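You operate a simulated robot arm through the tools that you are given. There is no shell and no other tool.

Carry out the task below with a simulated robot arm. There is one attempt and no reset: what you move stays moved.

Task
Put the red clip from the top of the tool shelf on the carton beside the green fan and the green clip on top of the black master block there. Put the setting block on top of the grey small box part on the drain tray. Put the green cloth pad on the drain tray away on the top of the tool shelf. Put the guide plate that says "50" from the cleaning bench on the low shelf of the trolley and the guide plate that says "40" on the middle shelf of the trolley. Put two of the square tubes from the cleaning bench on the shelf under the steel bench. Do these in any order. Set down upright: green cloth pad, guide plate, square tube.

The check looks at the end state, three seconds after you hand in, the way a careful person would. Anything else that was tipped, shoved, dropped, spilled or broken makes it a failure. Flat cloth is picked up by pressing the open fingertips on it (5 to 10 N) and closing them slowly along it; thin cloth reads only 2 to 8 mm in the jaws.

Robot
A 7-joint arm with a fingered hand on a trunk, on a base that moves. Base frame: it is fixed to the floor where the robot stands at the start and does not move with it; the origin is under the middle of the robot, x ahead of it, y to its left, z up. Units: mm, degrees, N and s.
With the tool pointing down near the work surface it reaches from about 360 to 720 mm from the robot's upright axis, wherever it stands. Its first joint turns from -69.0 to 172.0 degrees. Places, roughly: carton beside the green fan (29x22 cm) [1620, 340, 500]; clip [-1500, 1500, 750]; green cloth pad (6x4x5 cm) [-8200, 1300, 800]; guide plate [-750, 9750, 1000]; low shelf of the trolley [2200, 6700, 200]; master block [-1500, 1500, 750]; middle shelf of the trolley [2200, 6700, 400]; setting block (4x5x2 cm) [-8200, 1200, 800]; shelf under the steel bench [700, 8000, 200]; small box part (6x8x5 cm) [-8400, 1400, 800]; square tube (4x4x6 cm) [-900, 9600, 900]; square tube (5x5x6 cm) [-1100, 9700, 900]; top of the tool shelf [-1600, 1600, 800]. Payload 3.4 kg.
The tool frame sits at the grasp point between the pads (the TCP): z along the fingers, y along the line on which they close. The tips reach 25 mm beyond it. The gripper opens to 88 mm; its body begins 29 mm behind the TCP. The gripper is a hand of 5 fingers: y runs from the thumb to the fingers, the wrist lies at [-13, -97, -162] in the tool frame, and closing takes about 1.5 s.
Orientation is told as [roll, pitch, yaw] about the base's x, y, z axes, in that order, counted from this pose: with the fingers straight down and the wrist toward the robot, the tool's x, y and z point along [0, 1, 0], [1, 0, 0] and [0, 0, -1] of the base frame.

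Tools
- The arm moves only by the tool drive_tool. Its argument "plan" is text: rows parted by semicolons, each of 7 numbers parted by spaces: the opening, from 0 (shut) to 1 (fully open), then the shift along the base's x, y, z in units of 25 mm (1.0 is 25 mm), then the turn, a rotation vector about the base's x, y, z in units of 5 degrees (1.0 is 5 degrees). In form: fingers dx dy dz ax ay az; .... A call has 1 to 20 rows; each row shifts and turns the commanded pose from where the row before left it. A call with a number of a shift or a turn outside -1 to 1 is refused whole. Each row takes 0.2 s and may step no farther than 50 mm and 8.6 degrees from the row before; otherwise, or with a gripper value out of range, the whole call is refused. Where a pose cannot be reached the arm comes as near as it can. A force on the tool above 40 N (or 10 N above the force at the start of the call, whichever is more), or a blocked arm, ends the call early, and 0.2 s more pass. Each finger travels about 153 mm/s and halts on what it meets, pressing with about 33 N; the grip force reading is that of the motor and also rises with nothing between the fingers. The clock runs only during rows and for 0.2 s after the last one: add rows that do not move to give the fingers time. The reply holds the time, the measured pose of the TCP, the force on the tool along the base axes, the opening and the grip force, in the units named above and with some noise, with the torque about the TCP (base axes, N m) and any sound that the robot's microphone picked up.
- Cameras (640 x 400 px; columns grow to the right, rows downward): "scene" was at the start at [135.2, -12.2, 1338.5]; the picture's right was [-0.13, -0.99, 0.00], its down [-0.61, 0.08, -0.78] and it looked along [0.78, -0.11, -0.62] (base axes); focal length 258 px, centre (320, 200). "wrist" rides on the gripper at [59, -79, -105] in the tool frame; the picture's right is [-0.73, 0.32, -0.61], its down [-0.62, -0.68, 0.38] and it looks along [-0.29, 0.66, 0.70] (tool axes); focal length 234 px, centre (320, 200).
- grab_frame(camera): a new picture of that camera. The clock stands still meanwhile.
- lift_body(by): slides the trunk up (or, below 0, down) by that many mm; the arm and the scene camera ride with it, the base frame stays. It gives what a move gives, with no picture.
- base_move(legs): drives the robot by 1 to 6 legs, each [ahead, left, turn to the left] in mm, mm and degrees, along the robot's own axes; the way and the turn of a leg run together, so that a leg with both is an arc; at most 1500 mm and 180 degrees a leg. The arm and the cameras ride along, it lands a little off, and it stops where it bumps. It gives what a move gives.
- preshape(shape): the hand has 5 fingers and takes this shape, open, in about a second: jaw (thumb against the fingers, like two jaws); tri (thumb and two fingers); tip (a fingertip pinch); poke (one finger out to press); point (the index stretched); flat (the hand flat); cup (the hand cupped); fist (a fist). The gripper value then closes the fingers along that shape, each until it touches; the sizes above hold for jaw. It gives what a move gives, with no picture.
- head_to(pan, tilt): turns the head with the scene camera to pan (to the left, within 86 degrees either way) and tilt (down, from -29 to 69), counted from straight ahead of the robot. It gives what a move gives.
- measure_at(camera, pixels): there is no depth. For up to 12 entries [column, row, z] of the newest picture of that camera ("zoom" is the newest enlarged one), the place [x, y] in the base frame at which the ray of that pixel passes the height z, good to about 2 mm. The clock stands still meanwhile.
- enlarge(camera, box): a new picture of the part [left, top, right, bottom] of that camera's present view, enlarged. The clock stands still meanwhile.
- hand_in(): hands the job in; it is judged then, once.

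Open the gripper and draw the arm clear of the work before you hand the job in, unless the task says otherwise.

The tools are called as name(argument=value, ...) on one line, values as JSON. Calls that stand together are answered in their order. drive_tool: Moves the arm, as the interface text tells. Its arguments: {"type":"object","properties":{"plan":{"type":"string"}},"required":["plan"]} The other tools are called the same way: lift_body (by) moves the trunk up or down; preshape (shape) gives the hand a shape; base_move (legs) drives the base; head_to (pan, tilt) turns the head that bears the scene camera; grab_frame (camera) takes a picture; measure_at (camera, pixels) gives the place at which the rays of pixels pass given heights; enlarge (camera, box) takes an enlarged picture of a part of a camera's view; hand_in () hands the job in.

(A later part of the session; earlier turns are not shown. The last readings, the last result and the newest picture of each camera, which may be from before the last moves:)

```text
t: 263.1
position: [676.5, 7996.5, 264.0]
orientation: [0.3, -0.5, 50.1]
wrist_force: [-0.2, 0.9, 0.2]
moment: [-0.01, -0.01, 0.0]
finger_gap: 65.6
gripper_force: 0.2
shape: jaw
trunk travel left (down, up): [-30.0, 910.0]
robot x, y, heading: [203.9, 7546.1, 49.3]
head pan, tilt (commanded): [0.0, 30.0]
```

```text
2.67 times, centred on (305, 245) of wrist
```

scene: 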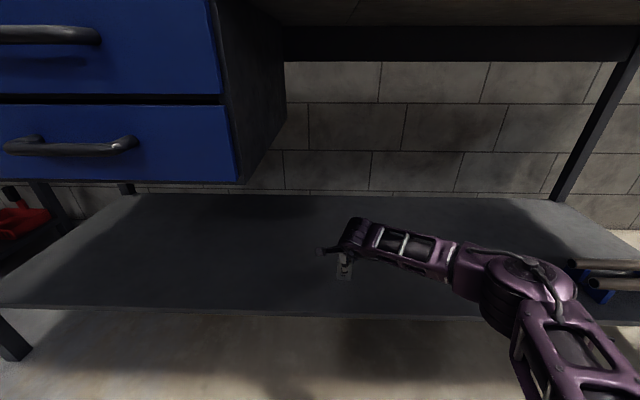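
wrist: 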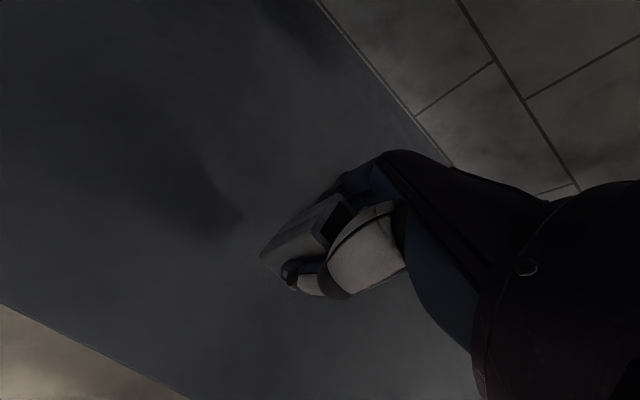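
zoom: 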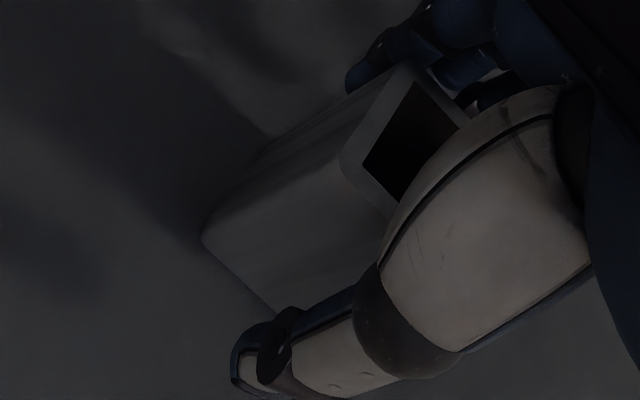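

The tube stands upright. I raise the hand straight up 100 mm and draw it out from under the bench.

drive_tool(plan="0.8 0 0 0.5 0 0 0;0.8 0 0 0.8 0 0 0;0.8 0 0 0.9 0 0 0;0.8 0 0 0.9 0 0 0;0.8 0 0 0.9 0 0 0;0.8 -0.65 -0.7 0.2 0 0 0;0.8 -0.65 -0.7 0.2 0 0 0;0.8 -0.65 -0.7 0.2 0 0 0;0.8 -0.65 -0.7 0.2 0 0 0;0.8 -0.65 -0.7 0 0 0 0;0.8 -0.65 -0.7 0 0 0 0;0.8 -0.65 -0.7 0 0 0 0;0.8 -0.65 -0.7 0 0 0 0;0.8 0 0 0 0 0 0")

grab_frame(camera="scene")

grab_frame(camera="wrist")

```text
t: 266.1
position: [546.8, 7857.7, 383.9]
orientation: [0.3, -0.5, 50.0]
wrist_force: [1.2, 0.2, -0.1]
moment: [0.0, -0.01, 0.01]
finger_gap: 70.1
gripper_force: 0.1
shape: jaw
trunk travel left (down, up): [-30.0, 910.0]
robot x, y, heading: [203.4, 7548.3, 49.6]
head pan, tilt (commanded): [0.0, 30.0]
```

```text
taken
```

scene: 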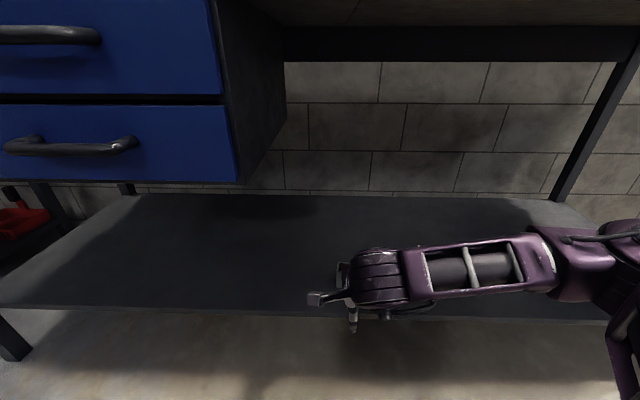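

```text
taken
```

wrist: 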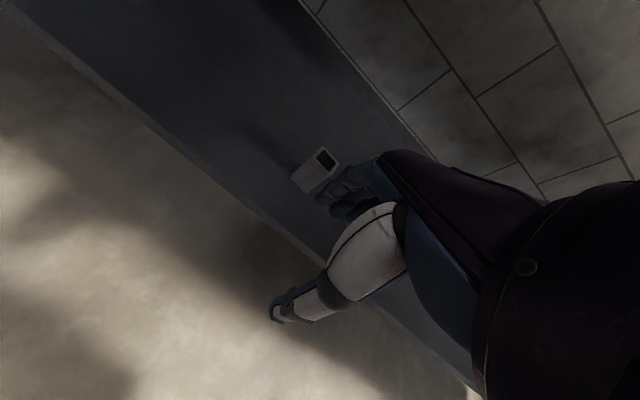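

The first tube stands upright on the shelf (wrist (318,168)). I back out, raise the trunk, and look right at the trolley to learn its shelf gaps.

base_move(legs=[[-260, 0, 0]])

lift_body(by=300)

base_move(legs=[[0, -900, 0]])

head_to(pan=-50, tilt=25)

grab_frame(camera="scene")

```text
t: 267.9
position: [378.8, 7661.0, 384.0]
orientation: [0.2, -0.5, 50.1]
wrist_force: [-0.9, 0.5, 0.1]
moment: [0.01, 0.0, -0.02]
finger_gap: 70.2
gripper_force: 0.0
shape: jaw
trunk travel left (down, up): [-30.0, 910.0]
robot x, y, heading: [37.2, 7348.6, 49.2]
head pan, tilt (commanded): [0.0, 30.0]
```

```text
t: 270.9
position: [378.9, 7661.0, 684.8]
orientation: [0.2, -0.5, 50.1]
wrist_force: [0.6, -0.2, 0.2]
moment: [0.01, 0.0, 0.0]
finger_gap: 70.0
gripper_force: 0.1
shape: jaw
trunk travel left (down, up): [-330.0, 610.0]
robot x, y, heading: [35.7, 7347.3, 49.2]
head pan, tilt (commanded): [0.0, 30.0]
```

```text
t: 275.7
position: [1067.4, 7071.9, 683.2]
orientation: [0.2, -0.5, 50.3]
wrist_force: [0.6, 0.8, 0.4]
moment: [0.0, 0.01, -0.01]
finger_gap: 70.4
gripper_force: 0.1
shape: jaw
trunk travel left (down, up): [-330.0, 610.0]
robot x, y, heading: [729.4, 6759.5, 50.0]
head pan, tilt (commanded): [0.0, 30.0]
```

```text
t: 276.9
position: [1067.5, 7071.3, 683.1]
orientation: [0.1, -0.5, 50.3]
wrist_force: [-0.1, -0.7, 1.1]
moment: [0.01, 0.02, 0.0]
finger_gap: 70.2
gripper_force: 0.1
shape: jaw
trunk travel left (down, up): [-330.0, 610.0]
robot x, y, heading: [727.7, 6757.2, 49.4]
head pan, tilt (commanded): [-50.0, 25.0]
```

```text
taken
```

scene: 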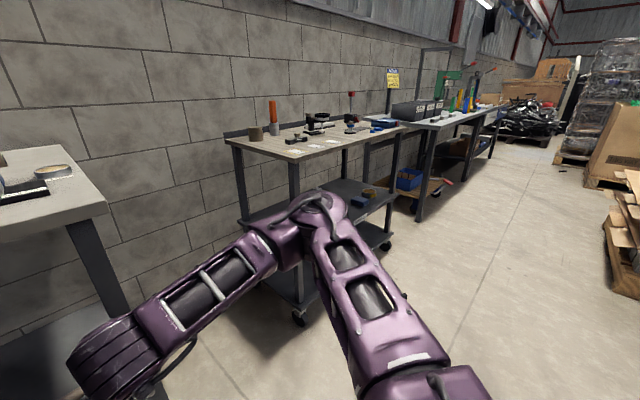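

The trolley is in view, partly behind my arm. I enlarge it and measure the left-front wheel and shelf edges.

enlarge(camera="scene", box=[210, 110, 420, 330])

measure_at(camera="scene", pixels=[[301, 322, 0], [386, 249, 0], [246, 232, 0], [297, 163, 900], [297, 163, 850], [404, 131, 900], [404, 131, 850], [303, 303, 200], [303, 303, 150]])

```text
1.82 times, centred on (315, 220) of scene
```

zoom: 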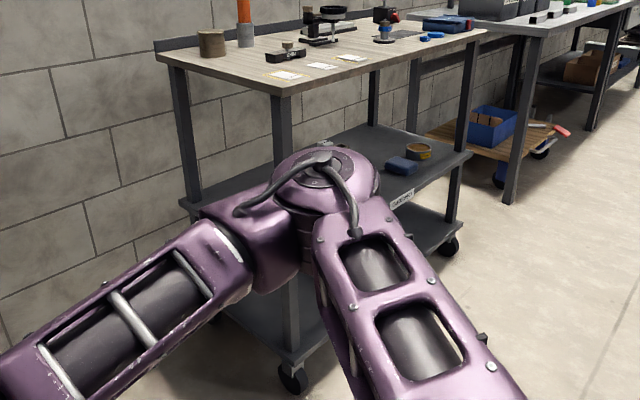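

```text
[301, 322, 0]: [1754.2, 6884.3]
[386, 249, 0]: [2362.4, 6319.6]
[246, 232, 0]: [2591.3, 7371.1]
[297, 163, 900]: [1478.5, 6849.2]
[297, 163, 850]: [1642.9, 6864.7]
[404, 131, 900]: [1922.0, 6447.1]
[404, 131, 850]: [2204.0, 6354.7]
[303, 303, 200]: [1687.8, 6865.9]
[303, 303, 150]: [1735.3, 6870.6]
```

I measure the middle shelf's right-front corner (397,195) and low shelf corner at several heights against the post position (≈(2350,6330)).

measure_at(camera="scene", pixels=[[397, 196, 350], [397, 196, 400], [397, 196, 450], [397, 196, 500], [299, 308, 120], [299, 308, 160], [404.6, 128, 800], [404.6, 128, 830], [391, 240, 100], [391, 240, 150], [391, 240, 200]])

```text
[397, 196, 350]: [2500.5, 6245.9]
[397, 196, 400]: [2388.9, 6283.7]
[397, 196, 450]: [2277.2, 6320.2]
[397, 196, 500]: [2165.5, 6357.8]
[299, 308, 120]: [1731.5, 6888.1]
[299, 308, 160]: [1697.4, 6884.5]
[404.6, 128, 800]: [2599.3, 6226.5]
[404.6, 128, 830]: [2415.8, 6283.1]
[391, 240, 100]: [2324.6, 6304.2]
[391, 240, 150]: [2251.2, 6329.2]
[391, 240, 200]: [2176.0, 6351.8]
```

Shelf heights: low ≈150, middle ≈410, top ≈830. For the plates a three-finger pinch on the label cube looks best, so I try the "tri" shape here in free space and look at it.

preshape(shape="tri")

grab_frame(camera="wrist")

head_to(pan=0, tilt=50)

grab_frame(camera="scene")

```text
t: 277.8
position: [1068.4, 7071.5, 682.8]
orientation: [0.2, -0.5, 50.2]
wrist_force: [-0.4, 0.1, 0.0]
moment: [-0.03, 0.01, 0.0]
finger_gap: 88.1
gripper_force: 0.1
shape: tri
trunk travel left (down, up): [-330.0, 610.0]
robot x, y, heading: [729.3, 6758.2, 49.3]
head pan, tilt (commanded): [-50.0, 25.0]
```

```text
taken
```

wrist: 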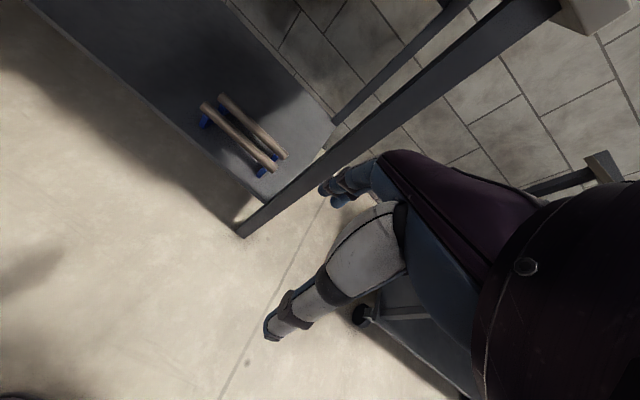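

```text
t: 279.0
position: [1068.2, 7071.9, 684.5]
orientation: [0.2, -0.6, 50.3]
wrist_force: [-0.3, 0.0, 0.1]
moment: [-0.01, 0.01, -0.03]
finger_gap: 87.8
gripper_force: 0.0
shape: tri
trunk travel left (down, up): [-330.0, 610.0]
robot x, y, heading: [726.4, 6754.9, 49.5]
head pan, tilt (commanded): [0.0, 50.0]
```

```text
taken
```

scene: 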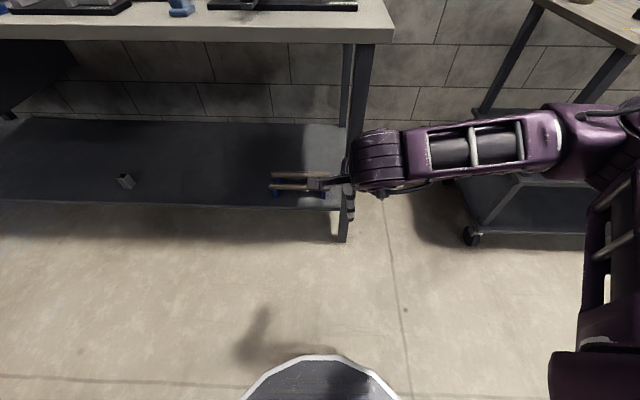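

The first tube stands upright at (125,180) on the shelf. I raise the trunk, straighten heading, and strafe back toward the cleaning bench.

lift_body(by=330)

base_move(legs=[[0, 0, -2], [0, 1500, 0], [0, 1480, 0]])

head_to(pan=0, tilt=40)

grab_frame(camera="scene")

```text
t: 282.2
position: [1068.7, 7071.4, 1014.5]
orientation: [0.2, -0.5, 50.3]
wrist_force: [-0.1, -0.3, 0.2]
moment: [-0.05, 0.03, -0.01]
finger_gap: 88.0
gripper_force: 0.0
shape: tri
trunk travel left (down, up): [-660.0, 280.0]
robot x, y, heading: [727.2, 6760.5, 49.7]
head pan, tilt (commanded): [0.0, 50.0]
```

```text
t: 296.8
position: [-1143.2, 8997.1, 1013.7]
orientation: [0.2, -0.5, 50.4]
wrist_force: [-0.2, 0.0, -1.3]
moment: [-0.01, 0.01, -0.01]
finger_gap: 88.0
gripper_force: 0.0
shape: tri
trunk travel left (down, up): [-660.0, 280.0]
robot x, y, heading: [-1477.6, 8680.6, 49.8]
head pan, tilt (commanded): [0.0, 50.0]
```

```text
t: 297.5
position: [-1143.5, 8996.8, 1013.6]
orientation: [0.2, -0.5, 50.4]
wrist_force: [0.3, 0.2, -0.2]
moment: [-0.03, 0.0, 0.01]
finger_gap: 88.1
gripper_force: 0.0
shape: tri
trunk travel left (down, up): [-660.0, 280.0]
robot x, y, heading: [-1483.8, 8683.3, 49.7]
head pan, tilt (commanded): [0.0, 40.0]
```

```text
taken
```

scene: 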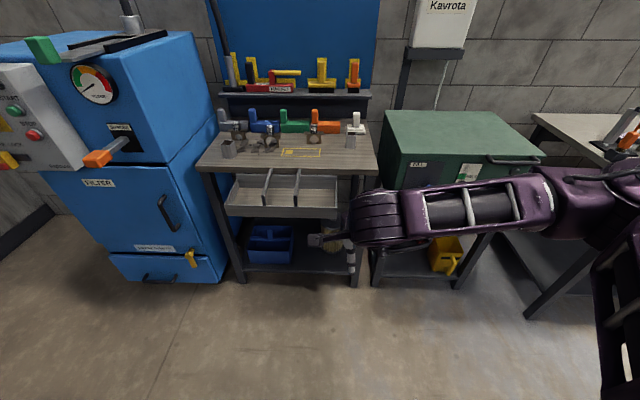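

I am in front of the cleaning bench with distance. Here I turn the hand −93° and tilt the fingers 45° forward for the cube grasp.

drive_tool(plan="0.8 0 0 0 0 0 -0.976;0.8 0 0 0 0 0 -0.976;0.8 0 0 0 0 0 -0.976;0.8 0 0 0 0 0 -0.976;0.8 0 0 0 0 0 -0.976;0.8 0 0 0 0 0 -0.976;0.8 0 0 0 0 0 -0.976;0.8 0 0 0 0 0 -0.976;0.8 0 0 0 0 0 -0.976;0.8 0 0 0 0 0 -0.976;0.8 0 0 0 0 0 -0.976;0.8 0 0 0 0 0 -0.976;0.8 0 0 0 0 0 -0.976;0.8 0 0 0 0 0 -0.976;0.8 0 0 0 0 0 -0.976;0.8 0 0 0 0 0 -0.976;0.8 0 0 0 0 0 -0.976;0.8 0 0 0 0 0 -0.976;0.8 0 0 0 0 0 -0.976;0.8 0 0 0 0 0 0")

drive_tool(plan="0.8 0 0 0 0.74 -0.673 0;0.8 0 0 0 0.74 -0.673 0;0.8 0 0 0 0.74 -0.673 0;0.8 0 0 0 0.74 -0.673 0;0.8 0 0 0 0.74 -0.673 0;0.8 0 0 0 0.74 -0.673 0;0.8 0 0 0 0.74 -0.673 0;0.8 0 0 0 0.74 -0.673 0;0.8 0 0 0 0.74 -0.673 0;0.8 0 0 0 0 0 0")

grab_frame(camera="scene")

grab_frame(camera="wrist")

```text
t: 301.7
position: [-1143.0, 8997.4, 1014.2]
orientation: [0.3, -0.5, -42.4]
wrist_force: [-0.5, 0.2, -1.1]
moment: [-0.03, 0.02, -0.04]
finger_gap: 70.4
gripper_force: 0.1
shape: tri
trunk travel left (down, up): [-660.0, 280.0]
robot x, y, heading: [-1480.2, 8683.7, 49.6]
head pan, tilt (commanded): [0.0, 40.0]
```

```text
t: 303.9
position: [-1144.0, 8997.8, 1013.1]
orientation: [45.4, -0.3, -42.6]
wrist_force: [0.7, 0.2, 0.2]
moment: [0.01, -0.03, -0.01]
finger_gap: 70.6
gripper_force: 0.2
shape: tri
trunk travel left (down, up): [-660.0, 280.0]
robot x, y, heading: [-1482.3, 8685.5, 49.6]
head pan, tilt (commanded): [0.0, 40.0]
```

```text
taken
```

scene: 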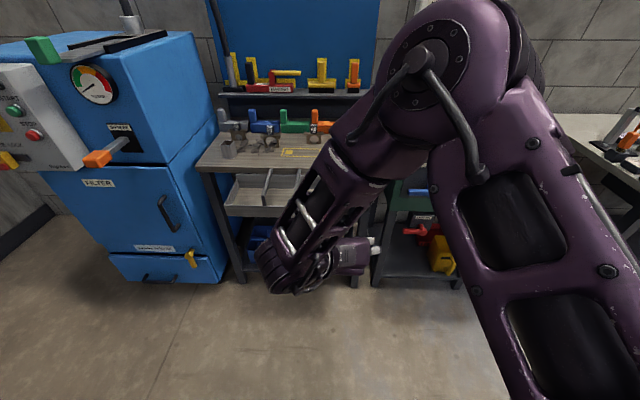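

```text
taken
```

wrist: 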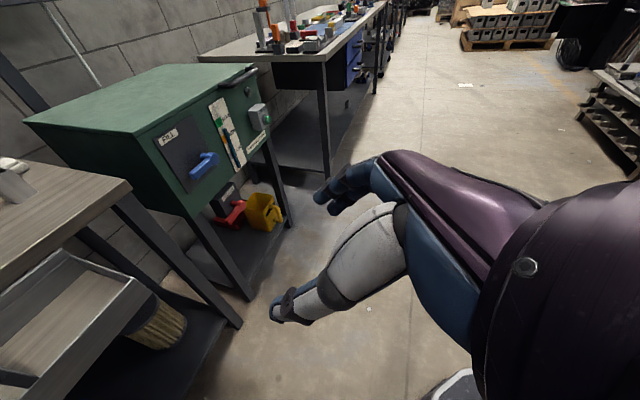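

Orientation is set. I drive 430 mm ahead and 190 mm left to stand before the plates (hand at z 1013, above everything on the bench).

base_move(legs=[[0, 190, -2], [420, 0, 0]])

head_to(pan=0, tilt=50)

grab_frame(camera="scene")

grab_frame(camera="wrist")

```text
t: 307.7
position: [-979.5, 9426.7, 1012.9]
orientation: [45.4, -0.3, -45.3]
wrist_force: [-0.6, 0.0, -1.0]
moment: [-0.03, -0.02, 0.01]
finger_gap: 71.0
gripper_force: 0.1
shape: tri
trunk travel left (down, up): [-660.0, 280.0]
robot x, y, heading: [-1332.4, 9130.3, 47.1]
head pan, tilt (commanded): [0.0, 40.0]
```

```text
t: 308.4
position: [-980.0, 9425.5, 1013.0]
orientation: [45.3, -0.4, -45.4]
wrist_force: [0.1, -0.1, -0.1]
moment: [0.04, 0.02, -0.03]
finger_gap: 70.7
gripper_force: 0.1
shape: tri
trunk travel left (down, up): [-660.0, 280.0]
robot x, y, heading: [-1337.1, 9128.6, 47.2]
head pan, tilt (commanded): [0.0, 50.0]
```

```text
taken
```

scene: 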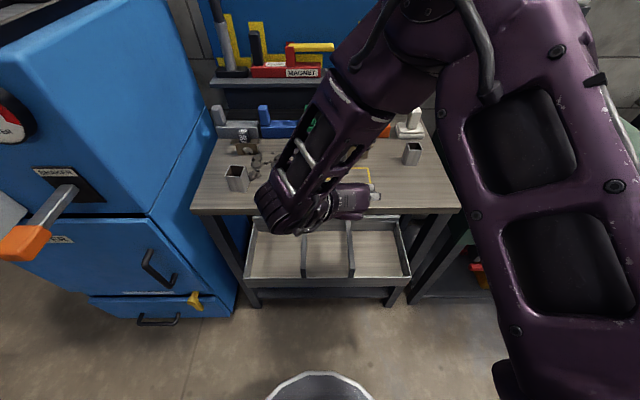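

```text
taken
```

wrist: 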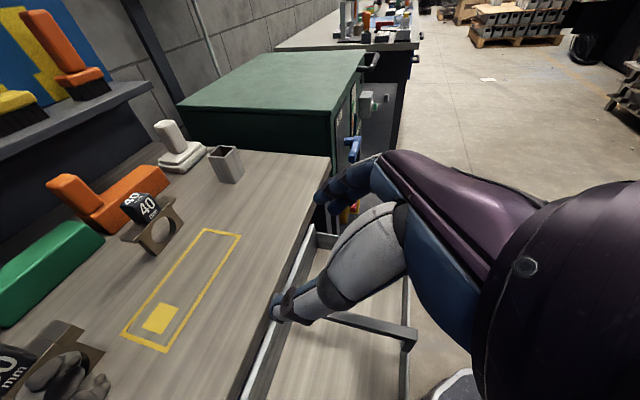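

The wrist view shows the 40 plate at (150,220). I enlarge it to get its flange and cube geometry.

enlarge(camera="wrist", box=[80, 160, 240, 280])

```text
3.33 times, centred on (160, 220) of wrist
```

zoom: 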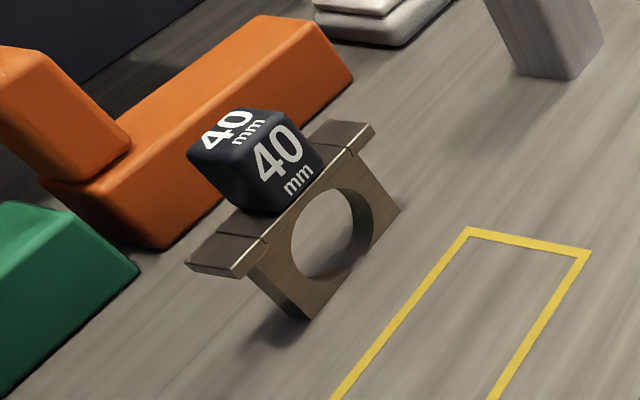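

I measure the plate's base, flange front corners and cube from the wrist at plausible heights.

measure_at(camera="zoom", pixels=[[305, 320, 862], [401, 212, 862], [237, 278, 905], [237, 278, 915], [375, 131, 905], [375, 131, 915], [187, 263, 915], [328, 121, 915]])

measure_at(camera="zoom", pixels=[[189, 150, 945], [236, 108, 945], [285, 113, 945], [235, 155, 945], [189, 150, 950], [285, 113, 950], [268, 212, 915], [325, 157, 915]])

```text
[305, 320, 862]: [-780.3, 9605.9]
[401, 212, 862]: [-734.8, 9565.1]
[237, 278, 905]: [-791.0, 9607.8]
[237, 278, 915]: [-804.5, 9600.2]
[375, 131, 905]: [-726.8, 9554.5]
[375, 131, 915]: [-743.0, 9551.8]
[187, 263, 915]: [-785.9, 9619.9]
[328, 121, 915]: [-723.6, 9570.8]
```

```text
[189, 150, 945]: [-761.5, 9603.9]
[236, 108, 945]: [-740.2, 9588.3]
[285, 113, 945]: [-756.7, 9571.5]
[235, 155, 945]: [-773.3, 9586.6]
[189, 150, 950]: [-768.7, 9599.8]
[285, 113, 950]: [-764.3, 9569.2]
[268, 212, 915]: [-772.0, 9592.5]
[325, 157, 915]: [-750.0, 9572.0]
```

Plate 40: flange 83 mm wide at z≈905–910, label cube about 32 mm at centre (-752,9588), z≈926, plate direction −40.5°. I move to a pre-grasp 60 mm back along the tool axis.

drive_tool(plan="0.8 0.798 0.526 -0.156 0 0 0.1;0.8 0.798 0.526 -0.156 0 0 0.1;0.8 0.798 0.526 -0.156 0 0 0.1;0.8 0.798 0.526 -0.156 0 0 0.1;0.8 0.798 0.526 -0.156 0 0 0.1;0.8 0.798 0.526 -0.156 0 0 0.1;0.8 0.798 0.526 -0.156 0 0 0.1;0.8 0.798 0.526 -0.156 0 0 0.1;0.8 0.798 0.526 -0.156 0 0 0.1;0.8 0.798 0.526 -0.156 0 0 0.1;0.8 0 0 0 0 0 0")

grab_frame(camera="wrist")

grab_frame(camera="scene")

```text
t: 310.8
position: [-781.7, 9558.0, 975.7]
orientation: [45.2, -0.3, -40.4]
wrist_force: [-0.6, -0.3, -1.3]
moment: [0.0, 0.03, 0.02]
finger_gap: 70.6
gripper_force: 0.1
shape: tri
trunk travel left (down, up): [-660.0, 280.0]
robot x, y, heading: [-1331.3, 9126.1, 47.3]
head pan, tilt (commanded): [0.0, 50.0]
```

```text
taken
```

wrist: 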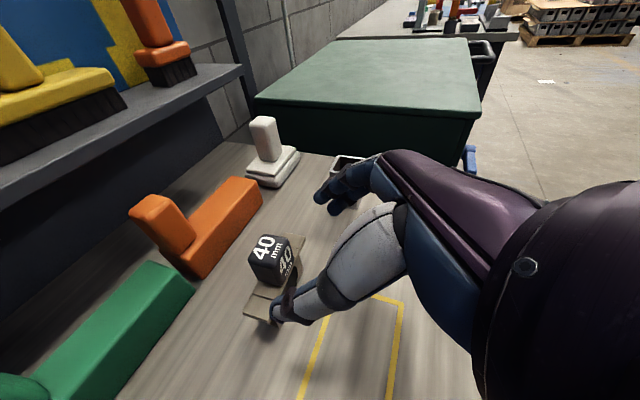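

```text
taken
```

scene: 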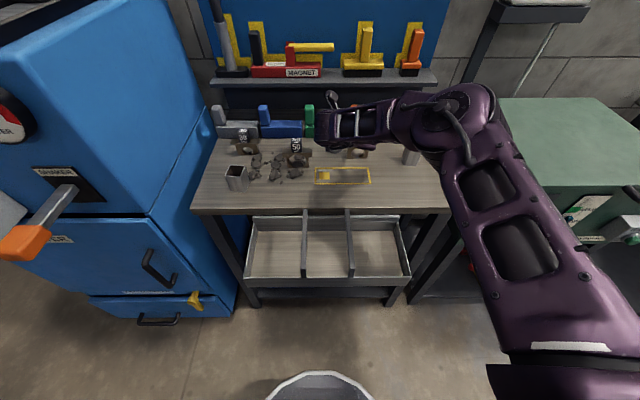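

Pre-grasp reached: cube at (270,262), thumb left-front of it. I advance half way along the tool axis and check.

drive_tool(plan="0.8 0.277 0.29 -0.377 0 0 0;0.8 0.277 0.29 -0.377 0 0 0;0.8 0 0 0 0 0 0")

enlarge(camera="wrist", box=[220, 170, 400, 330])

```text
t: 311.6
position: [-767.3, 9571.2, 956.3]
orientation: [45.3, -0.3, -40.2]
wrist_force: [0.6, -0.2, 0.1]
moment: [-0.06, 0.01, 0.0]
finger_gap: 70.6
gripper_force: 0.0
shape: tri
trunk travel left (down, up): [-660.0, 280.0]
robot x, y, heading: [-1334.2, 9129.6, 47.2]
head pan, tilt (commanded): [0.0, 50.0]
```

```text
2.50 times, centred on (310, 250) of wrist
```

zoom: 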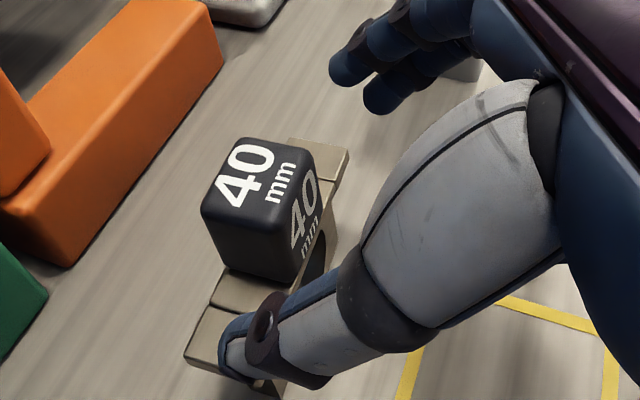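

The cube is between thumb and fingers, above the flange. I advance the rest to z≈938.

drive_tool(plan="0.8 0.266 0.316 -0.366 0 0 0;0.8 0.266 0.316 -0.366 0 0 0;0.8 0 0 0 0 0 0")

enlarge(camera="wrist", box=[220, 170, 400, 330])

enlarge(camera="scene", box=[290, 80, 420, 180])

```text
t: 312.4
position: [-753.8, 9587.4, 937.8]
orientation: [45.1, -0.3, -40.3]
wrist_force: [0.1, -0.1, -0.6]
moment: [-0.03, 0.02, 0.0]
finger_gap: 70.6
gripper_force: 0.0
shape: tri
trunk travel left (down, up): [-660.0, 280.0]
robot x, y, heading: [-1333.7, 9125.3, 47.3]
head pan, tilt (commanded): [0.0, 50.0]
```

```text
2.50 times, centred on (310, 250) of wrist
```

zoom: 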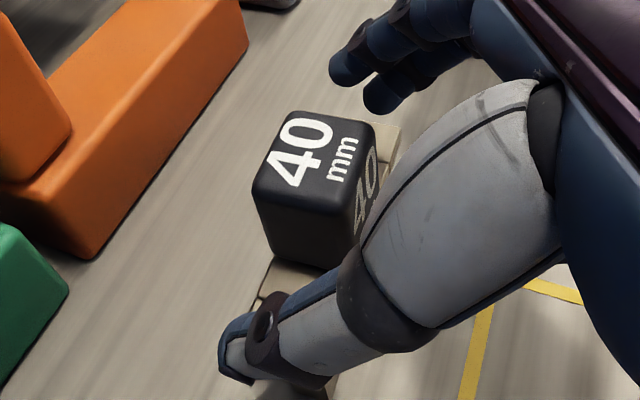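

```text
4.00 times, centred on (355, 130) of scene
```

zoom: 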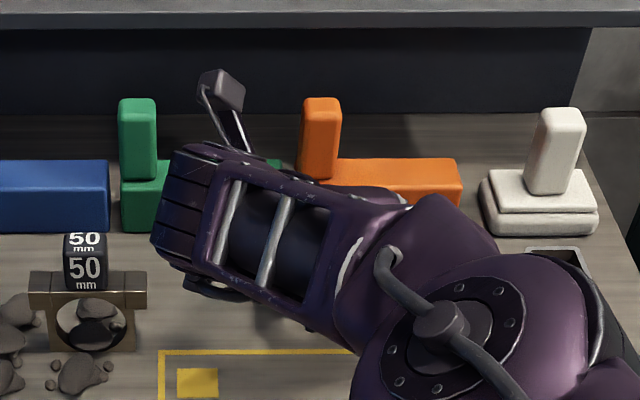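

The cube lies on the line between thumb tip (235,360) and finger tips (350,75). I close in steps.

drive_tool(plan="0.65 0 0 0 0 0 0;0.55 0 0 0 0 0 0;0.48 0 0 0 0 0 0;0.42 0 0 0 0 0 0;0.36 0 0 0 0 0 0;0.3 0 0 0 0 0 0;0.2 0 0 0 0 0 0;0.1 0 0 0 0 0 0;0 0 0 0 0 0 0;0 0 0 0 0 0 0")

enlarge(camera="wrist", box=[220, 170, 400, 330])

```text
t: 314.6
position: [-753.2, 9589.2, 937.8]
orientation: [45.3, -0.3, -40.3]
wrist_force: [0.5, -0.7, -0.7]
moment: [0.02, 0.02, -0.01]
finger_gap: 24.5
gripper_force: 32.7
shape: tri
trunk travel left (down, up): [-660.0, 280.0]
robot x, y, heading: [-1332.8, 9125.2, 47.1]
head pan, tilt (commanded): [0.0, 50.0]
```

```text
2.50 times, centred on (310, 250) of wrist
```

zoom: 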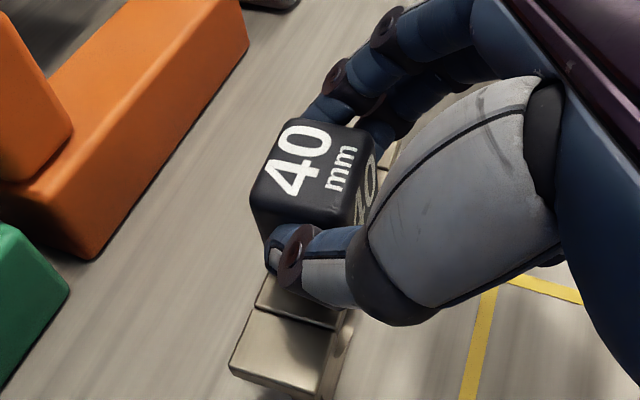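

Gripped at 24.5 mm. I lift 45 mm straight up and check that the plate hangs level.

drive_tool(plan="0 0 0 0.3 0 0 0;0 0 0 0.5 0 0 0;0 0 0 0.5 0 0 0;0 0 0 0.5 0 0 0;0 0 0 0 0 0 0")

grab_frame(camera="wrist")

enlarge(camera="scene", box=[290, 80, 420, 180])

```text
t: 315.8
position: [-753.2, 9589.2, 981.4]
orientation: [45.1, -0.3, -40.3]
wrist_force: [0.1, 0.1, -1.4]
moment: [-0.02, 0.01, 0.0]
finger_gap: 24.3
gripper_force: 33.0
shape: tri
trunk travel left (down, up): [-660.0, 280.0]
robot x, y, heading: [-1334.3, 9132.1, 46.8]
head pan, tilt (commanded): [0.0, 50.0]
```

```text
taken
```

wrist: 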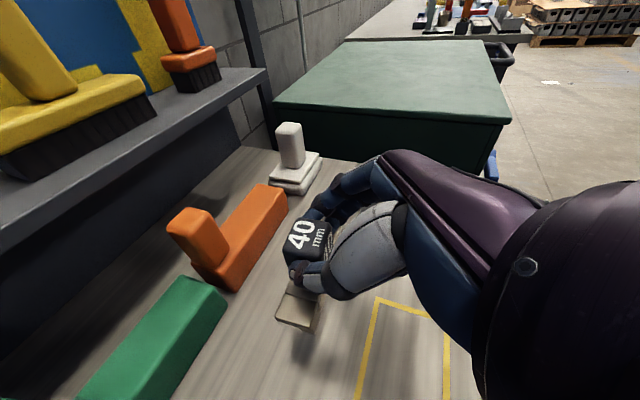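

```text
4.00 times, centred on (355, 130) of scene
```

zoom: 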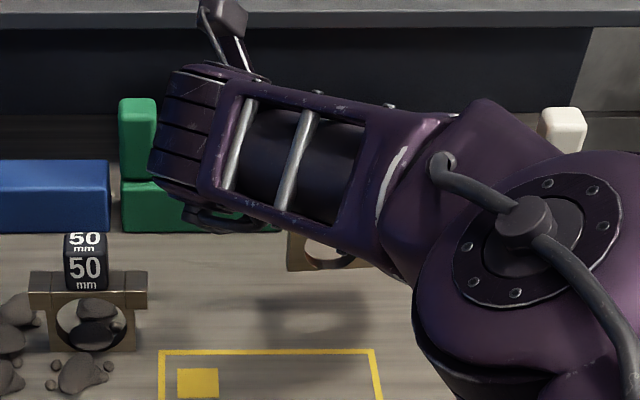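

The plate hangs level in the pinch. I draw it back toward me over the bench and up a little.

drive_tool(plan="0 -0.65 -0.72 0.3 0 0 0;0 -0.65 -0.72 0.3 0 0 0;0 -0.65 -0.72 0.3 0 0 0;0 -0.65 -0.72 0 0 0 0;0 -0.65 -0.72 0 0 0 0;0 -0.65 -0.72 0 0 0 0;0 -0.65 -0.72 0 0 0 0;0 -0.65 -0.72 0 0 0 0;0 0 0 0 0 0 0")

base_move(legs=[[-420, 0, 0]])

grab_frame(camera="scene")

grab_frame(camera="wrist")

```text
t: 317.8
position: [-881.0, 9444.7, 1005.0]
orientation: [45.2, -0.3, -40.3]
wrist_force: [1.0, -0.6, -2.3]
moment: [-0.03, 0.02, 0.0]
finger_gap: 24.6
gripper_force: 32.9
shape: tri
trunk travel left (down, up): [-660.0, 280.0]
robot x, y, heading: [-1336.3, 9127.8, 47.1]
head pan, tilt (commanded): [0.0, 50.0]
```

```text
t: 320.4
position: [-1170.1, 9135.9, 1004.7]
orientation: [45.3, -0.3, -40.1]
wrist_force: [-0.5, -0.5, -0.4]
moment: [0.02, -0.02, -0.02]
finger_gap: 24.5
gripper_force: 32.5
shape: tri
trunk travel left (down, up): [-660.0, 280.0]
robot x, y, heading: [-1624.3, 8816.5, 47.3]
head pan, tilt (commanded): [0.0, 50.0]
```

```text
taken
```

scene: 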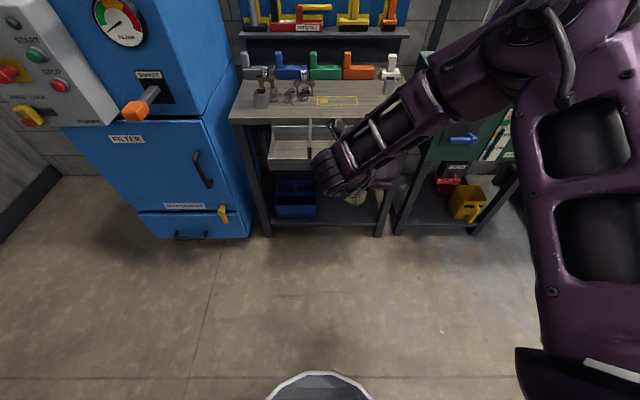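

```text
taken
```

wrist: 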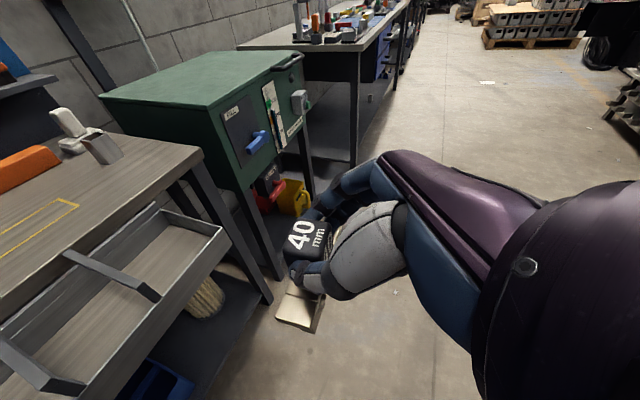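

Plate 40 is held securely. I check the paper on the floor (wrist (487,82)) so as not to run over it, and retract the hand a bit.

measure_at(camera="wrist", pixels=[[478, 81, 0], [497, 82, 0], [487, 85, 0], [487, 80, 0]])

drive_tool(plan="0 -0.65 -0.72 0 0 0 0;0 -0.65 -0.72 0 0 0 0;0 -0.65 -0.72 0 0 0 0;0 -0.65 -0.72 0 0 0 0;0 -0.65 -0.72 0 0 0 0;0 0 0 0 0 0 0")

```text
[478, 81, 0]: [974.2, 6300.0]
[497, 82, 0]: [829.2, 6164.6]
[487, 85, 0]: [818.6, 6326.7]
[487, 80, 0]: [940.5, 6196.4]
```

```text
t: 321.8
position: [-1250.4, 9045.5, 1003.4]
orientation: [45.2, -0.3, -40.2]
wrist_force: [-0.5, 0.6, -1.4]
moment: [-0.03, 0.02, -0.03]
finger_gap: 24.5
gripper_force: 32.9
shape: tri
trunk travel left (down, up): [-660.0, 280.0]
robot x, y, heading: [-1623.5, 8817.5, 47.4]
head pan, tilt (commanded): [0.0, 50.0]
```

The paper spans u≈5120–5318, so I keep my track at u≈5640. I go 205 mm ahead, then strafe right in legs.

base_move(legs=[[205, 0, 0], [0, -1400, 0], [0, -1300, 0]])

```text
t: 336.3
position: [892.8, 7355.2, 1004.0]
orientation: [45.3, -0.2, -39.2]
wrist_force: [0.2, 0.1, -1.1]
moment: [-0.03, 0.04, -0.01]
finger_gap: 24.5
gripper_force: 33.5
shape: tri
trunk travel left (down, up): [-660.0, 280.0]
robot x, y, heading: [525.2, 7115.0, 48.3]
head pan, tilt (commanded): [0.0, 50.0]
```

Track is fine (u≈5618). I continue right 1380 mm with 20 mm ahead to pass the paper safely.

base_move(legs=[[25, 0, -0.5], [0, -1380, 0]])

head_to(pan=0, tilt=40)

grab_frame(camera="scene")

```text
t: 343.5
position: [1922.4, 6465.5, 1004.1]
orientation: [45.3, -0.2, -39.0]
wrist_force: [0.3, 0.3, -2.4]
moment: [0.0, 0.02, 0.01]
finger_gap: 24.4
gripper_force: 33.1
shape: tri
trunk travel left (down, up): [-660.0, 280.0]
robot x, y, heading: [1558.1, 6230.5, 48.5]
head pan, tilt (commanded): [0.0, 50.0]
```

```text
t: 344.2
position: [1922.5, 6465.5, 1004.7]
orientation: [45.3, -0.2, -39.0]
wrist_force: [-0.3, 0.2, -1.2]
moment: [-0.04, -0.01, 0.0]
finger_gap: 24.4
gripper_force: 33.5
shape: tri
trunk travel left (down, up): [-660.0, 280.0]
robot x, y, heading: [1556.3, 6226.0, 48.2]
head pan, tilt (commanded): [0.0, 40.0]
```

```text
taken
```

scene: 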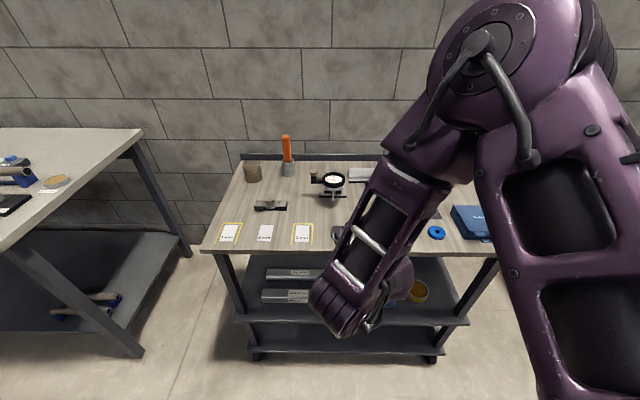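

The trolley is straight ahead; middle shelf front edge at row 322, low shelf at row 353. I measure edges and the objects on the middle shelf.

measure_at(camera="scene", pixels=[[240, 322, 410], [460, 325, 410], [255, 353, 150], [440, 355, 150], [205, 250, 830], [490, 256, 830], [263, 301, 410], [310, 301, 410], [398, 304, 410], [428, 301, 410], [345, 322, 410]])

enlarge(camera="scene", box=[210, 230, 490, 380])

```text
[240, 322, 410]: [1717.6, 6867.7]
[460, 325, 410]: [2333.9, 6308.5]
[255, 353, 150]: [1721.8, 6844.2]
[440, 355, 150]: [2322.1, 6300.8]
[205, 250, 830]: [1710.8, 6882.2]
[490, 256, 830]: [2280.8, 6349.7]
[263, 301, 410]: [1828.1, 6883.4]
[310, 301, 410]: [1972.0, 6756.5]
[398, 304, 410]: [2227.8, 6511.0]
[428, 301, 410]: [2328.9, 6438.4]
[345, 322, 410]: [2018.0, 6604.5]
```

```text
2.29 times, centred on (350, 305) of scene
```

zoom: 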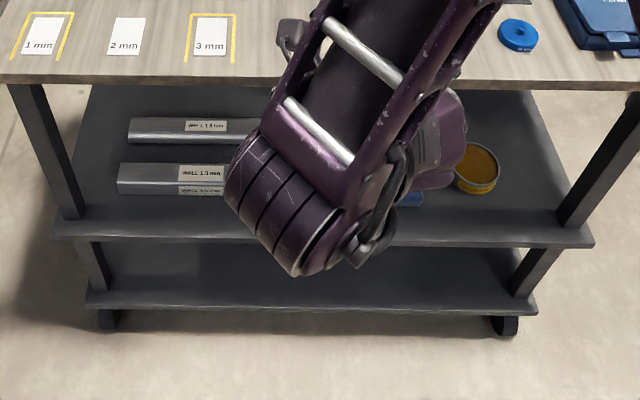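

Front plane of the trolley is u≈6240; the middle shelf is free around v≈2910. I lower the trunk 400 mm in front of the trolley and look.

lift_body(by=-400)

head_to(pan=0, tilt=30)

grab_frame(camera="scene")

grab_frame(camera="wrist")

```text
t: 348.0
position: [1924.3, 6464.9, 605.4]
orientation: [45.3, -0.3, -39.0]
wrist_force: [-0.2, 0.9, -1.8]
moment: [-0.01, 0.0, 0.0]
finger_gap: 24.1
gripper_force: 33.0
shape: tri
trunk travel left (down, up): [-260.0, 680.0]
robot x, y, heading: [1555.4, 6229.0, 48.4]
head pan, tilt (commanded): [0.0, 40.0]
```

```text
t: 348.8
position: [1924.0, 6464.1, 605.3]
orientation: [45.2, -0.3, -39.1]
wrist_force: [0.0, 0.3, -1.8]
moment: [-0.01, 0.01, -0.05]
finger_gap: 24.3
gripper_force: 33.2
shape: tri
trunk travel left (down, up): [-260.0, 680.0]
robot x, y, heading: [1555.3, 6223.9, 48.6]
head pan, tilt (commanded): [0.0, 30.0]
```

```text
taken
```

scene: 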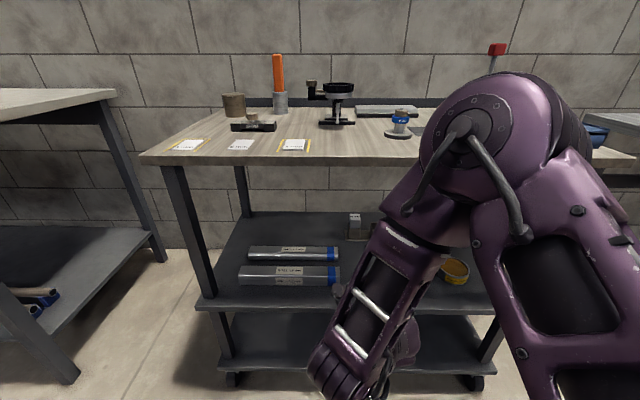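

```text
taken
```

wrist: 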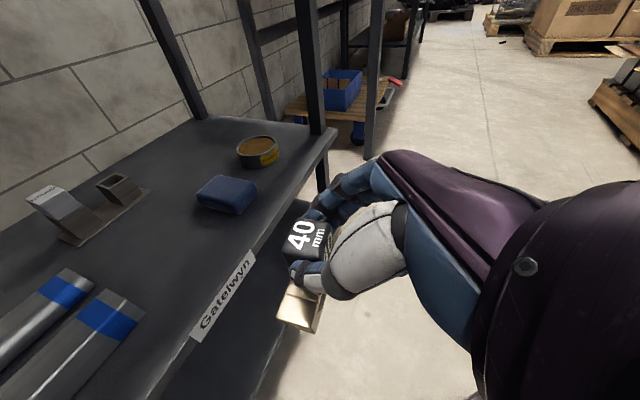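

The wrist view shows the middle shelf clearly: bars end at (143,312), blue box at (200–257,175–213), free space between them near the front. I measure these at z=410 and triangulate the shelf height at the label edge.

measure_at(camera="wrist", pixels=[[143, 312, 410], [100, 350, 410], [198, 203, 410], [240, 214, 410], [255, 250, 410], [190, 337, 410], [335, 130, 410], [335, 130, 400], [92, 270, 430]])

measure_at(camera="scene", pixels=[[198, 304, 410], [198, 304, 400], [198, 304, 420], [340, 280, 410], [340, 262, 410], [498, 311, 410], [498, 311, 400], [218, 362, 150], [218, 362, 130]])

```text
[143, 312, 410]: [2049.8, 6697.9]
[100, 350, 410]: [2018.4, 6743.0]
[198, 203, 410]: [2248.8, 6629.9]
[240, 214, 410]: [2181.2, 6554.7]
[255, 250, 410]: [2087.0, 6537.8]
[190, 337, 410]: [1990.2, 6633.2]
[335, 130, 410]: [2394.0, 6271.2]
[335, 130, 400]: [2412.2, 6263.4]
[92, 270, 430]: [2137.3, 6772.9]
```

```text
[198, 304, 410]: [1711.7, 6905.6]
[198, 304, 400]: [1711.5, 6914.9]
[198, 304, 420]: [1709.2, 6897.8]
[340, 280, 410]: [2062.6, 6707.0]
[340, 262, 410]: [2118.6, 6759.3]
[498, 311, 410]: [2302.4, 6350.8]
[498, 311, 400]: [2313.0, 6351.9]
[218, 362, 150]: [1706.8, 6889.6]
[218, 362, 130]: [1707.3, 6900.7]
```

Free space between v≈2798 (blue box) and 2990 (bars): I'll set the plate at v≈2895, u≈6300, i.e. (2099,6608). I lower to z≈545, straighten yaw, and move in half way.

drive_tool(plan="0 0 0 -0.8 0 0 -0.21;0 0 0 -0.8 0 0 -0.21;0 0 0 -0.8 0 0 -0.22;0 0.7 0.575 0 0 0 0;0 0.7 0.575 0 0 0 0;0 0.7 0.575 0 0 0 0;0 0.7 0.575 0 0 0 0;0 0.7 0.575 0 0 0 0;0 0 0 0 0 0 0")

grab_frame(camera="scene")

grab_frame(camera="wrist")

```text
t: 350.8
position: [1990.8, 6549.6, 564.5]
orientation: [45.1, -0.3, -42.2]
wrist_force: [-0.5, 0.7, -1.8]
moment: [0.0, 0.01, 0.01]
finger_gap: 24.7
gripper_force: 32.8
shape: tri
out of reach, approached as far as the arm can: row 2, 3, 4, 5
trunk travel left (down, up): [-260.0, 680.0]
robot x, y, heading: [1557.6, 6221.7, 48.6]
head pan, tilt (commanded): [0.0, 30.0]
```

```text
taken
```

scene: 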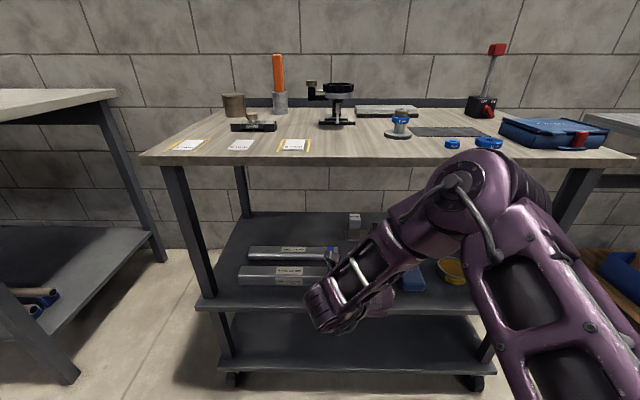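

```text
taken
```

wrist: 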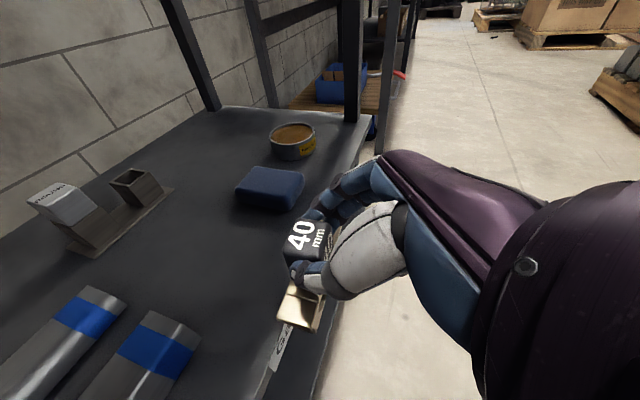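

The hand is at u≈6184, z 564. I continue to (2099,6608) at z≈545.

drive_tool(plan="0 0.865 0.468 -0.156 0 0 0;0 0.865 0.468 -0.156 0 0 0;0 0.865 0.468 -0.156 0 0 0;0 0.865 0.468 -0.156 0 0 0;0 0.865 0.468 -0.156 0 0 0;0 0 0 0 0 0 0")

grab_frame(camera="scene")

grab_frame(camera="wrist")

```text
t: 352.1
position: [2099.9, 6609.6, 545.7]
orientation: [45.2, -0.2, -42.2]
wrist_force: [-0.4, -0.1, -1.5]
moment: [-0.03, 0.0, -0.02]
finger_gap: 24.1
gripper_force: 32.5
shape: tri
trunk travel left (down, up): [-260.0, 680.0]
robot x, y, heading: [1557.5, 6225.5, 48.2]
head pan, tilt (commanded): [0.0, 30.0]
```

```text
taken
```

scene: 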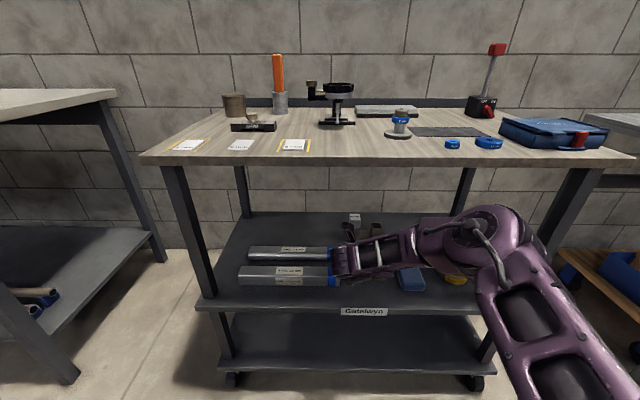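

```text
taken
```

wrist: 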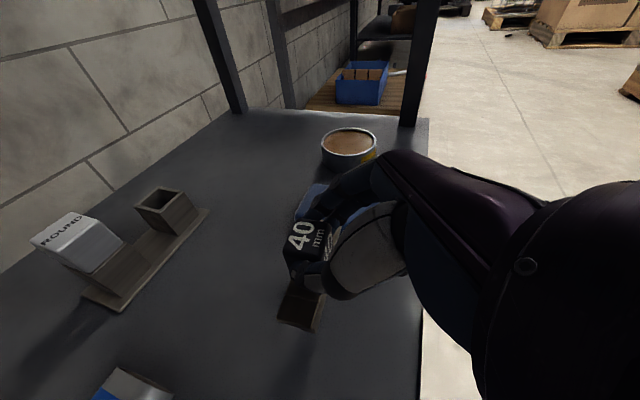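

The plate is over the free spot, clear of box and bars. I lower 46 mm, then creep.

drive_tool(plan="0 0 0 -0.6 0 0 0;0 0 0 -0.6 0 0 0;0 0 0 -0.6 0 0 0;0 0 0 0 0 0 0")

drive_tool(plan="0 0 0 -0.08 0 0 0;0 0 0 -0.08 0 0 0;0 0 0 0 0 0 0")

```text
t: 352.9
position: [2101.9, 6613.4, 520.6]
orientation: [47.1, -0.6, -42.3]
wrist_force: [-1.9, 0.4, 25.9]
moment: [0.11, -0.32, 0.14]
finger_gap: 26.6
gripper_force: 32.7
shape: tri
trunk travel left (down, up): [-260.0, 680.0]
robot x, y, heading: [1558.5, 6232.0, 48.6]
head pan, tilt (commanded): [0.0, 30.0]
stopped in row 3: the force on the tool passed its limit at 43 N (the readings are from after the stop); the commanded pose is now the measured one
```

```text
t: 353.5
position: [2103.7, 6613.7, 521.4]
orientation: [47.6, -0.6, -42.4]
wrist_force: [-0.9, -0.9, 24.7]
moment: [0.08, -0.33, 0.13]
finger_gap: 26.6
gripper_force: 32.5
shape: tri
trunk travel left (down, up): [-260.0, 680.0]
robot x, y, heading: [1558.5, 6231.6, 48.4]
head pan, tilt (commanded): [0.0, 30.0]
stopped in row 3: the force on the tool passed its limit at 41 N (the readings are from after the stop); the commanded pose is now the measured one
```

Contact came at TCP ≈523, so the middle shelf is really near z≈447. I ease up to relieve the force.

drive_tool(plan="0 0 0 0.08 0 0 0;0 0 0 0.08 0 0 0;0 0 0 0 0 0 0")

enlarge(camera="wrist", box=[230, 190, 390, 350])

enlarge(camera="scene", box=[320, 220, 460, 310])

```text
t: 354.3
position: [2103.0, 6612.7, 521.5]
orientation: [47.1, -0.6, -42.3]
wrist_force: [-2.0, 1.2, 21.9]
moment: [0.07, -0.3, 0.13]
finger_gap: 26.6
gripper_force: 32.7
shape: tri
trunk travel left (down, up): [-260.0, 680.0]
robot x, y, heading: [1560.1, 6228.9, 48.2]
head pan, tilt (commanded): [0.0, 30.0]
```

```text
2.50 times, centred on (310, 270) of wrist
```

zoom: 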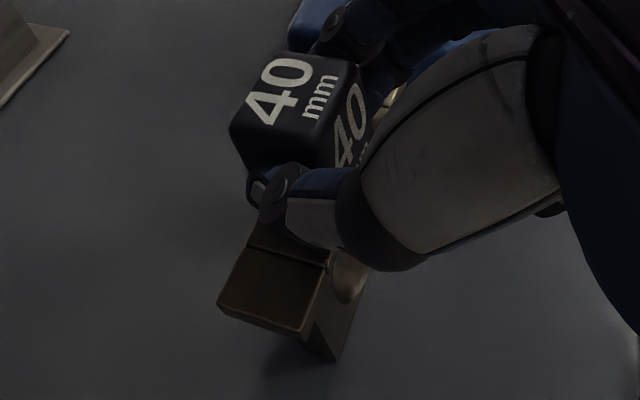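

```text
4.44 times, centred on (390, 265) of scene
```

zoom: 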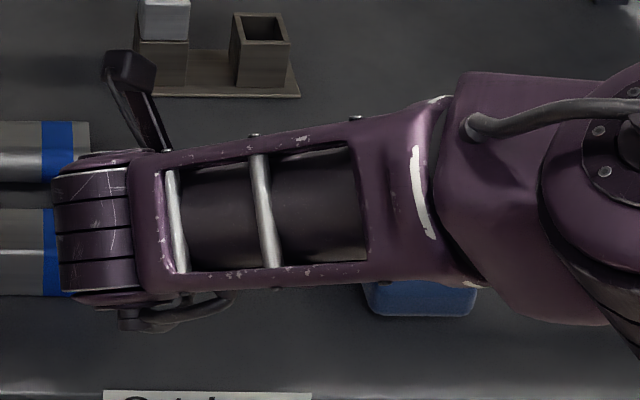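

I raise a few more millimetres until the force drops, then re-lower gently.

drive_tool(plan="0 0 0 0.12 0 0 0;0 0 0 0.12 0 0 0;0 0 0 0 0 0 0")

```text
t: 355.1
position: [2101.9, 6613.2, 523.2]
orientation: [46.6, -0.5, -42.2]
wrist_force: [-1.1, 0.1, 4.3]
moment: [-0.06, -0.07, 0.01]
finger_gap: 26.1
gripper_force: 33.1
shape: tri
trunk travel left (down, up): [-260.0, 680.0]
robot x, y, heading: [1558.0, 6230.7, 48.0]
head pan, tilt (commanded): [0.0, 30.0]
```

Force is nearly gone at z 523. I check the plate's uprightness by measuring its flange and base corners in the wrist zoom.

enlarge(camera="wrist", box=[260, 270, 360, 350])

```text
5.00 times, centred on (310, 310) of wrist
```

zoom: 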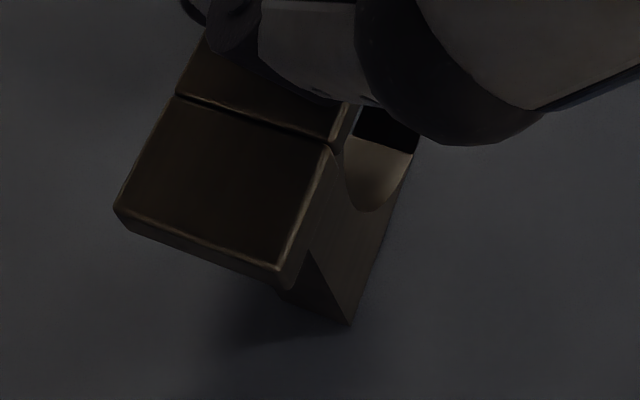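

measure_at(camera="zoom", pixels=[[280, 270, 495], [118, 207, 495], [350, 322, 447], [280, 290, 490], [275, 292, 447], [350, 322, 452]])

```text
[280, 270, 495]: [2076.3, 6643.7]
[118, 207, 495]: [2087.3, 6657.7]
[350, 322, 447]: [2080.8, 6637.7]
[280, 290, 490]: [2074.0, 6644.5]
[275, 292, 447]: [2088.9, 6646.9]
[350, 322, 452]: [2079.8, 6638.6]
```

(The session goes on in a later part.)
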